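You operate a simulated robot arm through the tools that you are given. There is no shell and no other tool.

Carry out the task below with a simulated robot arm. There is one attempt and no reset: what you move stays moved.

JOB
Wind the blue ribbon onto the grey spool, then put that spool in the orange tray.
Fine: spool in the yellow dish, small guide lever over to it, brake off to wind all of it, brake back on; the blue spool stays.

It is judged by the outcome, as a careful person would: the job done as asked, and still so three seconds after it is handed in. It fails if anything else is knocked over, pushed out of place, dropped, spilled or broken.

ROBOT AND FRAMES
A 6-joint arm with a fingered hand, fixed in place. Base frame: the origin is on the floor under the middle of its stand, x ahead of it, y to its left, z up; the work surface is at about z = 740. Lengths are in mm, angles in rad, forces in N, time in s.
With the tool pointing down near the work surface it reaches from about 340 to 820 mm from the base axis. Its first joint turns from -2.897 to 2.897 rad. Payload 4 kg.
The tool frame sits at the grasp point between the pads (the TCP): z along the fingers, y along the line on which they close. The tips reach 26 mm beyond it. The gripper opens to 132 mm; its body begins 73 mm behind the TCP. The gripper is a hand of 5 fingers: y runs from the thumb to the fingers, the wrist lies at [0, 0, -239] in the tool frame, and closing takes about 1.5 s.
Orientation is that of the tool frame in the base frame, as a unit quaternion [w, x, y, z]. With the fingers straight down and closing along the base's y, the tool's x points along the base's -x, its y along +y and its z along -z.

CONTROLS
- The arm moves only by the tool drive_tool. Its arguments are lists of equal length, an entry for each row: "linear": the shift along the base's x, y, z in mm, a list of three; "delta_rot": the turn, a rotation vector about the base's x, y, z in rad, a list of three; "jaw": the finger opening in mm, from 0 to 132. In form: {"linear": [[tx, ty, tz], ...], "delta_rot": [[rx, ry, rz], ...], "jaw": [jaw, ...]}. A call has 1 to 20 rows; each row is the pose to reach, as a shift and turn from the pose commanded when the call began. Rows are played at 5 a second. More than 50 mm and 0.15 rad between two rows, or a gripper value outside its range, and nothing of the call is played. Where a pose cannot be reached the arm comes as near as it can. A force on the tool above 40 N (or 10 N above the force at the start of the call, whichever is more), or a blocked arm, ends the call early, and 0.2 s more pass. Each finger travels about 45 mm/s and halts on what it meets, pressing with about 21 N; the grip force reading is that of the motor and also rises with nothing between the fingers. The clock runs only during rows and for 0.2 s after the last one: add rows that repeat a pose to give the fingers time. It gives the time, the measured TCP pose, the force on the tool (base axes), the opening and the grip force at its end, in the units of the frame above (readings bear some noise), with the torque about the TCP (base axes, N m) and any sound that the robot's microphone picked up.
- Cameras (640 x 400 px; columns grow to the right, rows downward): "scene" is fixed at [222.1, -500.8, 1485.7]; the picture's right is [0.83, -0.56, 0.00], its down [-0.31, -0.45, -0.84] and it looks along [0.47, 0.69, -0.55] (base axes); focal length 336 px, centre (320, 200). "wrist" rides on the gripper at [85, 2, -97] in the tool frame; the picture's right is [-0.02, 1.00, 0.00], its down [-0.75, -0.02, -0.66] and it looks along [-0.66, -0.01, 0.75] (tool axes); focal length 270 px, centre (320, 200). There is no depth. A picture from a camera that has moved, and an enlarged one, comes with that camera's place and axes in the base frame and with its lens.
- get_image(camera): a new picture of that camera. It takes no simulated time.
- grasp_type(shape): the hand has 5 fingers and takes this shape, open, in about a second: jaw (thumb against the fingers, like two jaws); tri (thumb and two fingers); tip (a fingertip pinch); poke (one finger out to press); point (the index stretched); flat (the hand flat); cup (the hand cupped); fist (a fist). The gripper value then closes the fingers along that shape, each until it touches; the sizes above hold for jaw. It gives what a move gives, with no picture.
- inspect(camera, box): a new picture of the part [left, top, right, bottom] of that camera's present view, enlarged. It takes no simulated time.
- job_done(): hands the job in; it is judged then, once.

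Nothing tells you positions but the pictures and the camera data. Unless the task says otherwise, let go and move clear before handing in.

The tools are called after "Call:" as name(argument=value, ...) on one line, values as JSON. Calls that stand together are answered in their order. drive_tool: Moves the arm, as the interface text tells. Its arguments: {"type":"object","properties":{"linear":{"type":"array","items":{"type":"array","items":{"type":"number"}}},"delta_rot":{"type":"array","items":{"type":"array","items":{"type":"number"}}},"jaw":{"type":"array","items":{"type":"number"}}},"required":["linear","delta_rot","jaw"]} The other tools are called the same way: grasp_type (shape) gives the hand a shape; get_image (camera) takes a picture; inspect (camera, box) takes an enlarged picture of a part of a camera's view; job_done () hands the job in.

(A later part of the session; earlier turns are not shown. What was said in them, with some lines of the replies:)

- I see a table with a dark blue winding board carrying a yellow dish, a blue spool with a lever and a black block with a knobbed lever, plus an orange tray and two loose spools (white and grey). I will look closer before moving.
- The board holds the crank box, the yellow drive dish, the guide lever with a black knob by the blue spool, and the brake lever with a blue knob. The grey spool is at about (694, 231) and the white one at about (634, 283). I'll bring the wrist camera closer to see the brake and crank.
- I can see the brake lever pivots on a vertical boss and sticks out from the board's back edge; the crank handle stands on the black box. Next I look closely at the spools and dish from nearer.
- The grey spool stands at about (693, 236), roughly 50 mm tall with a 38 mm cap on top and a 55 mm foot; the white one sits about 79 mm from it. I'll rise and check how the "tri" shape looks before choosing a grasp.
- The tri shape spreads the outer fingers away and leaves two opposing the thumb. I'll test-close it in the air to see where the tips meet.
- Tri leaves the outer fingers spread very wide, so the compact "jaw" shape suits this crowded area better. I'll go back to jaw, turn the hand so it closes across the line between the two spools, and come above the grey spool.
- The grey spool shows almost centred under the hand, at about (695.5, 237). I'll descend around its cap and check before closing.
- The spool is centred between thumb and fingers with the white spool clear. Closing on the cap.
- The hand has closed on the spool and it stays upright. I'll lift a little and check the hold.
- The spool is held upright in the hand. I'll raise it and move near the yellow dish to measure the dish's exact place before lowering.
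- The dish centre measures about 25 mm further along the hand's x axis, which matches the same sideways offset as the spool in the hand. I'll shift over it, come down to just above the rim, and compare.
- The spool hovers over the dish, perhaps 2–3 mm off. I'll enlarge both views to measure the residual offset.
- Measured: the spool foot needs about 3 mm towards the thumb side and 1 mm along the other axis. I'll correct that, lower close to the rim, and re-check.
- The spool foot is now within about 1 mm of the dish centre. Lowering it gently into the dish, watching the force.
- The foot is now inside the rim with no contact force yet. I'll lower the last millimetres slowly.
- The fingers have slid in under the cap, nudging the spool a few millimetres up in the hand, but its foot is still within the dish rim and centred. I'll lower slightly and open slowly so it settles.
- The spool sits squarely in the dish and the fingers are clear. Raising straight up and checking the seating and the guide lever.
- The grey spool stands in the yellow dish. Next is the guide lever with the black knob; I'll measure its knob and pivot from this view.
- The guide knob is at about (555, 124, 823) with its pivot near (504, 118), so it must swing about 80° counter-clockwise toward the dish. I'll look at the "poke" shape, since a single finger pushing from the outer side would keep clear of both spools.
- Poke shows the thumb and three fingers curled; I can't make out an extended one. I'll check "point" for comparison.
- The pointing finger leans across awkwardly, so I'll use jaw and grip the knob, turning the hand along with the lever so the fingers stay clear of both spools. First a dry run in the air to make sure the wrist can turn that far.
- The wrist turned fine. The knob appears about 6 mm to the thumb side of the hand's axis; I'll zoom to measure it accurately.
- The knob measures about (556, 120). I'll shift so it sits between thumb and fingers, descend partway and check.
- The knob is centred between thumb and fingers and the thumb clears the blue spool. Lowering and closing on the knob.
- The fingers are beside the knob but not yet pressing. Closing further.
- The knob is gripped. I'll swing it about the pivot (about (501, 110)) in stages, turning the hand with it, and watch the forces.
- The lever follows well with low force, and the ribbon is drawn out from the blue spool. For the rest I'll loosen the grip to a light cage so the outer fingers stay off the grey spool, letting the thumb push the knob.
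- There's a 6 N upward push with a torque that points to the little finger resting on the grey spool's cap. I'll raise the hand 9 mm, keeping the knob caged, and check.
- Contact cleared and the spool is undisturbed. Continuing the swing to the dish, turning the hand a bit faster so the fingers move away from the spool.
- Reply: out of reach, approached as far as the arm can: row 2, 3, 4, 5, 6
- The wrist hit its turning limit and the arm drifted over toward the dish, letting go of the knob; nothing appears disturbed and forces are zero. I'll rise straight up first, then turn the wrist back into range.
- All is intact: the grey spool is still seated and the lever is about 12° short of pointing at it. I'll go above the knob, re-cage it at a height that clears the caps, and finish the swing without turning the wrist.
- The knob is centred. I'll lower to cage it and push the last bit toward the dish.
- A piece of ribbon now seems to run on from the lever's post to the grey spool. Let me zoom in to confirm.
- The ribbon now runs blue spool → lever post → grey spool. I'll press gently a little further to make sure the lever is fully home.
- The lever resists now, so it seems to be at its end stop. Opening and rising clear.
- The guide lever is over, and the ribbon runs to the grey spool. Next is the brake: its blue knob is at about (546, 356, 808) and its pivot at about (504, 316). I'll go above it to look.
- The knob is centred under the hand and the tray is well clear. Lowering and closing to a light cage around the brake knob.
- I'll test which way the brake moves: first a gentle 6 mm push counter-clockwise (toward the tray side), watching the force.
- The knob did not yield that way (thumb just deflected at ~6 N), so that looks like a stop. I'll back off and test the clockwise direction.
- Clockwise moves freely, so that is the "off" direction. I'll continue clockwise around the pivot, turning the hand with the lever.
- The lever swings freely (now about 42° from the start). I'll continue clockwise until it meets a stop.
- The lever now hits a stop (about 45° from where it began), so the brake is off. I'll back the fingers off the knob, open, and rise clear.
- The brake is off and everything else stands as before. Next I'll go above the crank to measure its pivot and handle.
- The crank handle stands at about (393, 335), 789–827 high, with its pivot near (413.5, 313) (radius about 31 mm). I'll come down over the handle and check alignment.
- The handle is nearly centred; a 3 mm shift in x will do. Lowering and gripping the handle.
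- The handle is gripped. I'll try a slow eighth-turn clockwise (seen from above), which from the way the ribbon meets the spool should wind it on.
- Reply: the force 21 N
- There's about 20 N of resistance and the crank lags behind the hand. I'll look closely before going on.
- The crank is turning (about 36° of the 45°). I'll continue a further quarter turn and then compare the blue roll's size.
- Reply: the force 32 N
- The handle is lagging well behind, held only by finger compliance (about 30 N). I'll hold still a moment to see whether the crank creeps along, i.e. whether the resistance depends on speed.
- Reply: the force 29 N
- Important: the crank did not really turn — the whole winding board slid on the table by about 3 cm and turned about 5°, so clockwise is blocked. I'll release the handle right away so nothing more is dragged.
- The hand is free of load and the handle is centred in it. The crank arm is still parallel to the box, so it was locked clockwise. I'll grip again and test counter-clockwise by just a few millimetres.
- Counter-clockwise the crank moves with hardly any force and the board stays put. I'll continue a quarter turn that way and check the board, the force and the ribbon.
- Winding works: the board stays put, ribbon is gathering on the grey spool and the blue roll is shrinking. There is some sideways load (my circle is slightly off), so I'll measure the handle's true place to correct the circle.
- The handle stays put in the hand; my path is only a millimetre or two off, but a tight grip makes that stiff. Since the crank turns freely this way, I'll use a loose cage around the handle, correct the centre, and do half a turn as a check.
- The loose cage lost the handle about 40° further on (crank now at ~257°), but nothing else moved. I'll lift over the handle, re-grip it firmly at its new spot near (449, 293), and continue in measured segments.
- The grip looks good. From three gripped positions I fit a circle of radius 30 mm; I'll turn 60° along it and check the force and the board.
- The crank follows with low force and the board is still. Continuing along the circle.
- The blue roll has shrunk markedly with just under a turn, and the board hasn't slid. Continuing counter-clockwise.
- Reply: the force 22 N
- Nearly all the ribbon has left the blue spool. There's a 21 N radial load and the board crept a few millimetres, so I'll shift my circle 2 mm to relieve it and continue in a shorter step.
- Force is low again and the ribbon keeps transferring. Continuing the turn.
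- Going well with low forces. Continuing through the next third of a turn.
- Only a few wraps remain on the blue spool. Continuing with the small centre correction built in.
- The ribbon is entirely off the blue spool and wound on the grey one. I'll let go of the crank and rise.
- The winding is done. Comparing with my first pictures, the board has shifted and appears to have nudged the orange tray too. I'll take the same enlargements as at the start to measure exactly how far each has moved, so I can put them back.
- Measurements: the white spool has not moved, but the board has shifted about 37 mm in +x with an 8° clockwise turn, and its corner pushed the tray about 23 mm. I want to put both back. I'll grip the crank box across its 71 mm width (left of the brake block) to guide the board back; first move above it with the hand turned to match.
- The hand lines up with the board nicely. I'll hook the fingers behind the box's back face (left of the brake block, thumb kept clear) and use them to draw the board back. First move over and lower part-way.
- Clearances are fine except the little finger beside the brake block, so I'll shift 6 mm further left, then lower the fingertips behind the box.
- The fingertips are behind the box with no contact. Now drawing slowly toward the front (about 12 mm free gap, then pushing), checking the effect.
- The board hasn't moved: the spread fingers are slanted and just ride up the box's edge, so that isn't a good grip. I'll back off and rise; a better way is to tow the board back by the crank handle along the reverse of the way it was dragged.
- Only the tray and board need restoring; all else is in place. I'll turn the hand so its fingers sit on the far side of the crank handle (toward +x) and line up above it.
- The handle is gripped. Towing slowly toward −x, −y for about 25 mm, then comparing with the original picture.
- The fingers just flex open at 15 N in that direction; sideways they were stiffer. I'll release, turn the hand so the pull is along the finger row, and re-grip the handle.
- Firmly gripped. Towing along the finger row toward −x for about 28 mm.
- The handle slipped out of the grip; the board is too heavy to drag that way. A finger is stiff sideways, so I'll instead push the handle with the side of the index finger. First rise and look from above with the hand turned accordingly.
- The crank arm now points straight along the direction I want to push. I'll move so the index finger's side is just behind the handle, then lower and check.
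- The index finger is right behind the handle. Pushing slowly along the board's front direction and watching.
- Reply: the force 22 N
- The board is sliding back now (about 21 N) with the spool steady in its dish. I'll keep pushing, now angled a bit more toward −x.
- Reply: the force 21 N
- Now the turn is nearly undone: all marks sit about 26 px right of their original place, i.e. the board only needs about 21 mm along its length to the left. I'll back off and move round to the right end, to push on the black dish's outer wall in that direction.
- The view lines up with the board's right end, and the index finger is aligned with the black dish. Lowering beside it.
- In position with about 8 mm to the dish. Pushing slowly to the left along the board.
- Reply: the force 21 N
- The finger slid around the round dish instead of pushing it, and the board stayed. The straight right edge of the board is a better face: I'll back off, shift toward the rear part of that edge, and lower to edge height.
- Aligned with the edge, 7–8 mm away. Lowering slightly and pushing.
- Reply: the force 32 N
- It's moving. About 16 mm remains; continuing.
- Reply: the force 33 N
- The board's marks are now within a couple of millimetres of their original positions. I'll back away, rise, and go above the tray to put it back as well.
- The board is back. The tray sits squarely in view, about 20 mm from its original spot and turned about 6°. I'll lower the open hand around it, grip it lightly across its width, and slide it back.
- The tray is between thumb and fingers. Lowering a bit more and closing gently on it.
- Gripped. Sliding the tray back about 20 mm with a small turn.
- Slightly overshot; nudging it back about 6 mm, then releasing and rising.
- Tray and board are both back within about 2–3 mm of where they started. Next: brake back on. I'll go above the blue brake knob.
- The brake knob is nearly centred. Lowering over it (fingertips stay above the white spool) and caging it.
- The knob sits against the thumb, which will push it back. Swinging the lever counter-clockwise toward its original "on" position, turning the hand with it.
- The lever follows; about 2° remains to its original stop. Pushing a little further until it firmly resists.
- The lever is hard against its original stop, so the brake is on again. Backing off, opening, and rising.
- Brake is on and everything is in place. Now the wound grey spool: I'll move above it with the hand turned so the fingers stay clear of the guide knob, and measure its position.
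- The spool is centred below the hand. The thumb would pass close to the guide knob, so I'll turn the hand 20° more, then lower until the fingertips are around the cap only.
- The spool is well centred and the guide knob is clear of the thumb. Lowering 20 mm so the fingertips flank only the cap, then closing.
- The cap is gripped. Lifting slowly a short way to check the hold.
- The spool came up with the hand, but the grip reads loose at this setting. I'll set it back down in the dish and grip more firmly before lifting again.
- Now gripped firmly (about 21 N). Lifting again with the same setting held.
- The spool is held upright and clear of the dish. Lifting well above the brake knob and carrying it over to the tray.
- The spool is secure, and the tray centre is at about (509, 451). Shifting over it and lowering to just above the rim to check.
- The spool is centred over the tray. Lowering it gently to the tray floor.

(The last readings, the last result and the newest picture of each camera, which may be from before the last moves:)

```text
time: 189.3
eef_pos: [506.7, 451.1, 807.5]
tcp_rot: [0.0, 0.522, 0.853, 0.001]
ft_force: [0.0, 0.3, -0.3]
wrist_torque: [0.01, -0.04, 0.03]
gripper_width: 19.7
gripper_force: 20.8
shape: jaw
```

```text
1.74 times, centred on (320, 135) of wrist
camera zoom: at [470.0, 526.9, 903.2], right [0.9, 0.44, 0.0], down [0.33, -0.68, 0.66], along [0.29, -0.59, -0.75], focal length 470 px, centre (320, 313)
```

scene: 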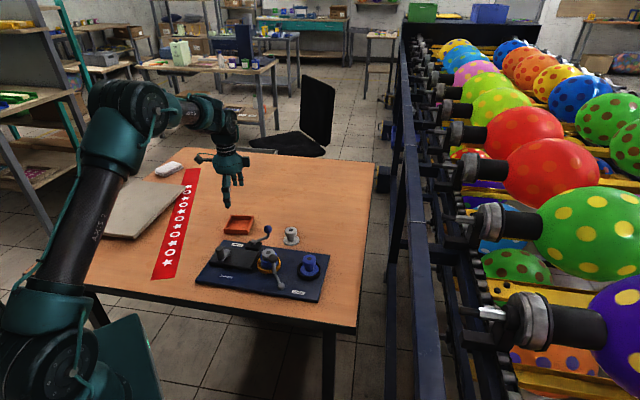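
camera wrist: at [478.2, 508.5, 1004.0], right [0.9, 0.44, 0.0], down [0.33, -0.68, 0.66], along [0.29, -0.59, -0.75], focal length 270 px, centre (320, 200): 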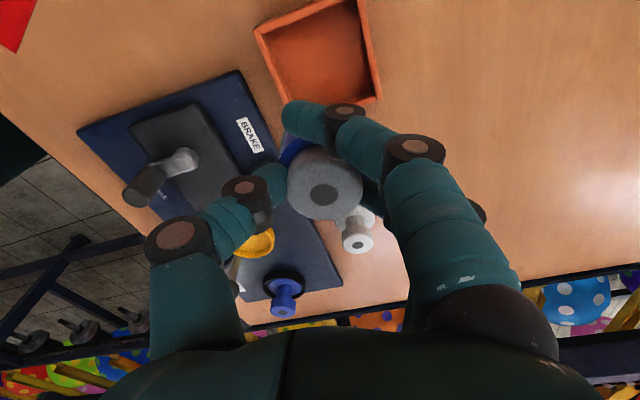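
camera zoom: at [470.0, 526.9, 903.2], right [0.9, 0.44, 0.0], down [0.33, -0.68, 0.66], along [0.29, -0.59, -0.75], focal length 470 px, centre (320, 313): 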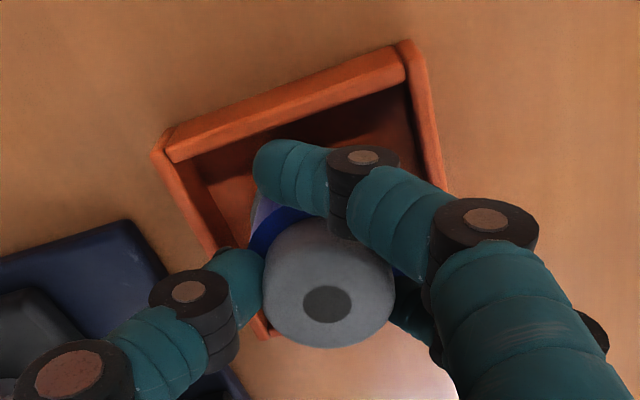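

Call:
drive_tool(linear=[[0, 0, -1.5], [0, 0, -3], [0, 0, -4.5], [0, 0, -6], [0, 0, -7.5], [0, 0, -8.5], [0, 0, -8.5]], delta_rot=[[0, 0, 0], [0, 0, 0], [0, 0, 0], [0, 0, 0], [0, 0, 0], [0, 0, 0], [0, 0, 0]], jaw=[14, 14, 14, 14, 14, 14, 14])

Call:
inspect(camera="scene", box=[215, 190, 275, 250])

Call:
inspect(camera="wrist", box=[220, 20, 420, 250])

```text
time: 190.9
eef_pos: [505.2, 450.7, 799.8]
tcp_rot: [0.001, 0.521, 0.853, -0.001]
ft_force: [0.4, 0.1, -0.2]
wrist_torque: [0.02, 0.02, -0.03]
gripper_width: 19.4
gripper_force: 21.2
shape: jaw
```

```text
6.67 times, centred on (245, 220) of scene
camera zoom: at [222.1, -500.8, 1485.7], right [0.83, -0.56, 0.0], down [-0.31, -0.45, -0.84], along [0.47, 0.69, -0.55], focal length 2238 px, centre (820, 67)
```

zoom: 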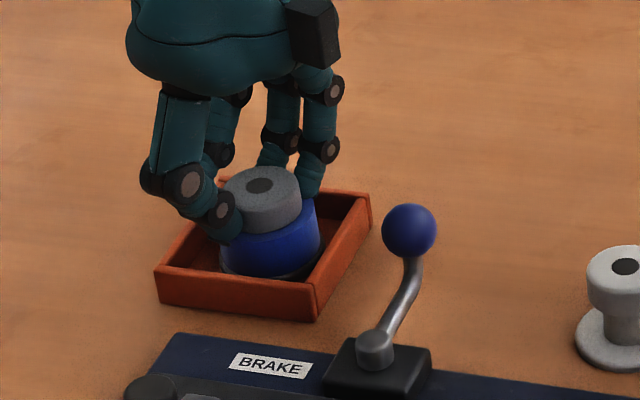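

```text
1.74 times, centred on (320, 135) of wrist
camera zoom: at [470.0, 526.9, 894.6], right [0.9, 0.44, 0.0], down [0.33, -0.68, 0.66], along [0.29, -0.59, -0.75], focal length 470 px, centre (320, 313)
```

zoom: 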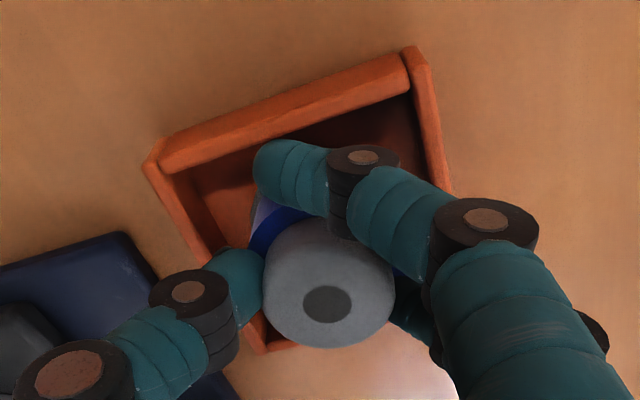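

No floor contact yet; lowering the last few millimetres.

Call:
drive_tool(linear=[[0, 0, -1], [0, 0, -2], [0, 0, -3], [0, 0, -4], [0, 0, -5], [0, 0, -5]], delta_rot=[[0, 0, 0], [0, 0, 0], [0, 0, 0], [0, 0, 0], [0, 0, 0], [0, 0, 0]], jaw=[14, 14, 14, 14, 14, 14])

Call:
inspect(camera="scene", box=[215, 190, 275, 250])

Call:
inspect(camera="wrist", box=[220, 20, 420, 250])

```text
time: 192.3
eef_pos: [505.2, 450.3, 794.9]
tcp_rot: [0.002, 0.522, 0.853, 0.0]
ft_force: [-2.6, -2.2, 26.6]
wrist_torque: [-0.03, -0.08, 0.02]
gripper_width: 21.2
gripper_force: 21.0
shape: jaw
```

```text
6.67 times, centred on (245, 220) of scene
camera zoom: at [222.1, -500.8, 1485.7], right [0.83, -0.56, 0.0], down [-0.31, -0.45, -0.84], along [0.47, 0.69, -0.55], focal length 2238 px, centre (820, 67)
```

zoom: 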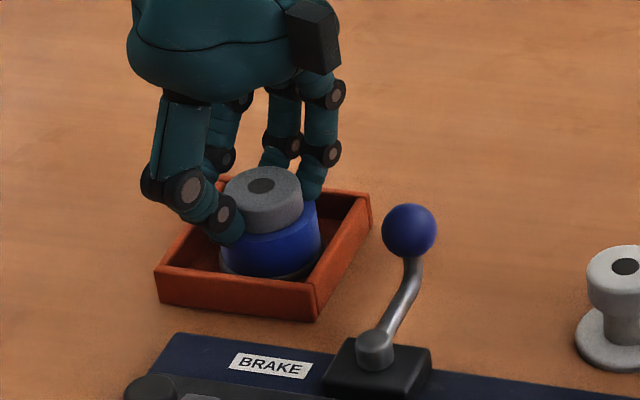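

```text
1.74 times, centred on (320, 135) of wrist
camera zoom: at [469.9, 527.0, 891.2], right [0.9, 0.44, 0.0], down [0.33, -0.68, 0.66], along [0.29, -0.59, -0.75], focal length 470 px, centre (320, 313)
```

zoom: 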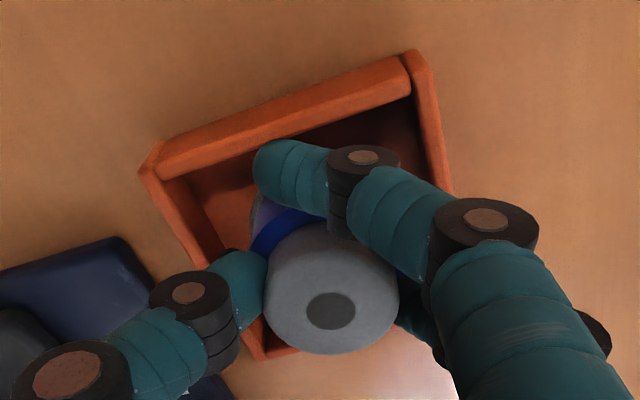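

The spool is resting on the tray floor. Easing up slightly to take the load off, then opening slowly.

Call:
drive_tool(linear=[[0, 0, 1.5], [0, 0, 3], [0, 0, 3], [0, 0, 3], [0, 0, 3], [0, 0, 3], [0, 0, 3], [0, 0, 3], [0, 0, 3], [0, 0, 3], [0, 0, 3]], delta_rot=[[0, 0, 0], [0, 0, 0], [0, 0, 0], [0, 0, 0], [0, 0, 0], [0, 0, 0], [0, 0, 0], [0, 0, 0], [0, 0, 0], [0, 0, 0], [0, 0, 0]], jaw=[14, 14, 20, 26, 32, 38, 44, 50, 56, 62, 70])

Call:
inspect(camera="scene", box=[215, 190, 275, 250])

Call:
inspect(camera="wrist", box=[220, 20, 420, 250])

```text
time: 194.7
eef_pos: [506.5, 449.1, 796.6]
tcp_rot: [0.002, 0.522, 0.853, 0.0]
ft_force: [0.4, 0.6, 0.0]
wrist_torque: [-0.02, 0.0, 0.0]
gripper_width: 69.0
gripper_force: 0.0
shape: jaw
```

```text
6.67 times, centred on (245, 220) of scene
camera zoom: at [222.1, -500.8, 1485.7], right [0.83, -0.56, 0.0], down [-0.31, -0.45, -0.84], along [0.47, 0.69, -0.55], focal length 2238 px, centre (820, 67)
```

zoom: 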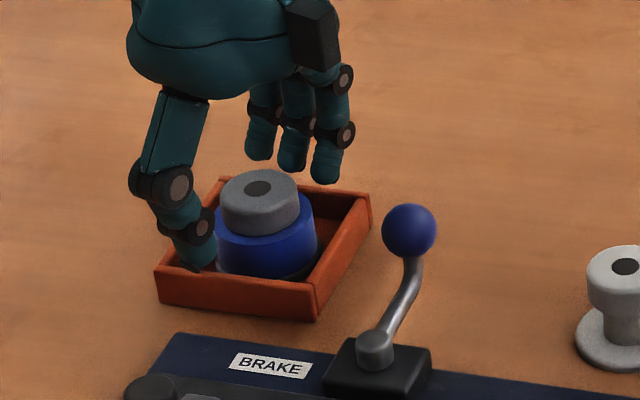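

```text
1.74 times, centred on (320, 135) of wrist
camera zoom: at [470.2, 527.3, 892.5], right [0.9, 0.44, 0.0], down [0.33, -0.68, 0.66], along [0.29, -0.59, -0.75], focal length 470 px, centre (320, 313)
```

zoom: 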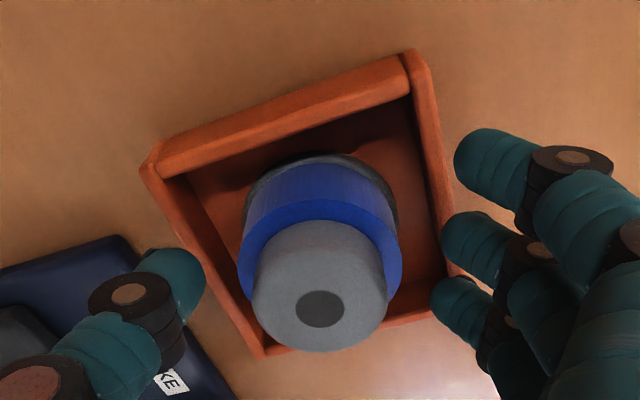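

The wound grey spool stands upright in the tray and the fingers are clear. Rising straight up and away, then a final look around.

Call:
drive_tool(linear=[[0, 0, 15], [0, 0, 35], [0, 0, 60], [0, 0, 90], [0, 0, 125], [0, 0, 160], [0, 0, 190], [0, 0, 190]], delta_rot=[[0, 0, 0], [0, 0, 0], [0, 0, 0], [0, 0, 0], [0, 0, 0], [0, 0, 0], [0, 0, 0], [0, 0, 0]], jaw=[72, 72, 72, 72, 72, 72, 72, 72])

Call:
inspect(camera="scene", box=[180, 200, 340, 310])

Call:
get_image(camera="scene")

Call:
inspect(camera="scene", box=[215, 200, 275, 260])

Call:
inspect(camera="scene", box=[260, 215, 340, 305])

```text
time: 196.5
eef_pos: [506.1, 451.6, 988.1]
tcp_rot: [0.0, 0.522, 0.853, 0.0]
ft_force: [0.0, 0.4, -0.1]
wrist_torque: [0.01, 0.0, -0.02]
gripper_width: 71.0
gripper_force: 0.0
shape: jaw
```

```text
3.64 times, centred on (260, 255) of scene
camera zoom: at [222.1, -500.8, 1485.7], right [0.83, -0.56, 0.0], down [-0.31, -0.45, -0.84], along [0.47, 0.69, -0.55], focal length 1221 px, centre (538, 0)
```

zoom: 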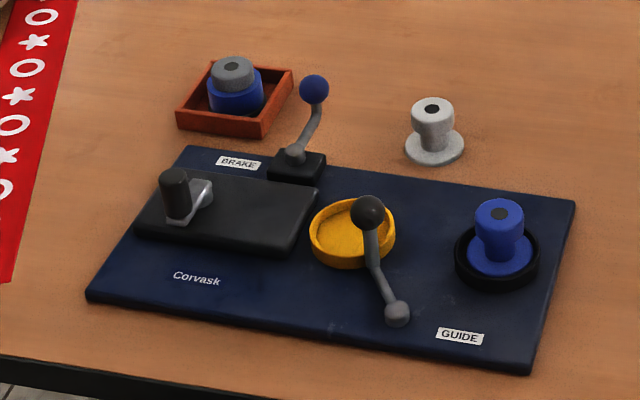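

```text
taken
```

scene: 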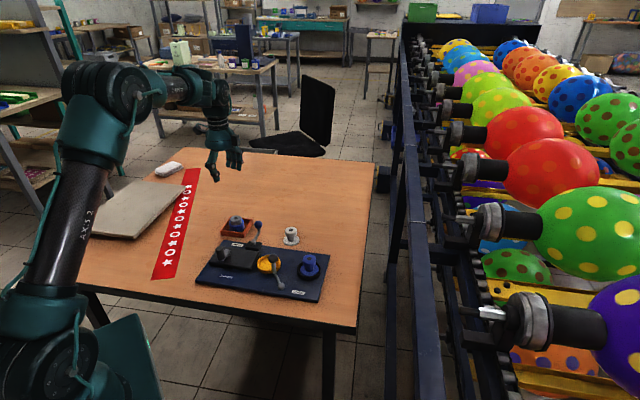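

```text
6.67 times, centred on (245, 230) of scene
camera zoom: at [222.1, -500.8, 1485.7], right [0.83, -0.56, 0.0], down [-0.31, -0.45, -0.84], along [0.47, 0.69, -0.55], focal length 2238 px, centre (820, 0)
```

zoom: 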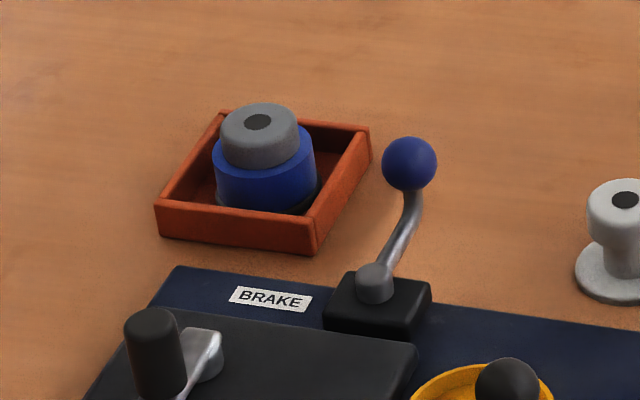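

```text
4.44 times, centred on (300, 260) of scene
camera zoom: at [222.1, -500.8, 1485.7], right [0.83, -0.56, 0.0], down [-0.31, -0.45, -0.84], along [0.47, 0.69, -0.55], focal length 1492 px, centre (409, -67)
```

zoom: 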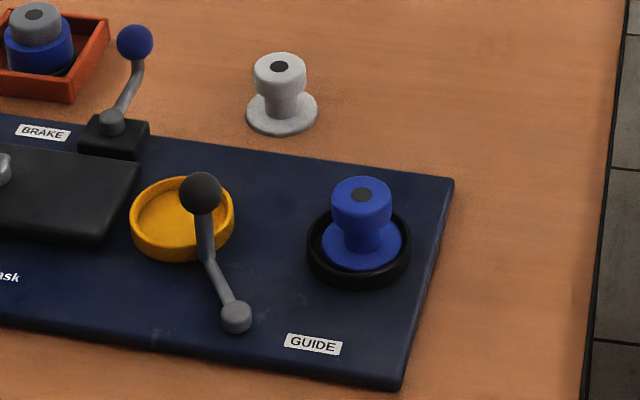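

The grey spool, fully wound with the blue ribbon, stands in the orange tray. The brake is back on, the guide lever is over at the dish, and the blue spool is still in its holder. The winding board and the tray both shifted while I was working. I put them back to within about 2–3 mm of where they started, and the hand is clear, so I'm handing in.

Call:
job_done()

```text
The job is handed in.
```

The blue ribbon is fully wound onto the grey spool, and that spool is standing upright in the orange tray. The brake is back on, the guide lever is over at the yellow dish, and the blue spool, now empty, is still in its holder.

**Board and tray moved:** My first try at the crank was clockwise, which turned out to be blocked. It dragged the winding board about 37 mm and turned it about 8°, and a corner of the board pushed the tray about 20 mm. I moved both back by comparing them with the first pictures, to within about 2–3 mm. The white spool did not move, and nothing was knocked over or dropped.

**Crank left turned:** The crank handle stayed where winding ended, so it is not where it started.
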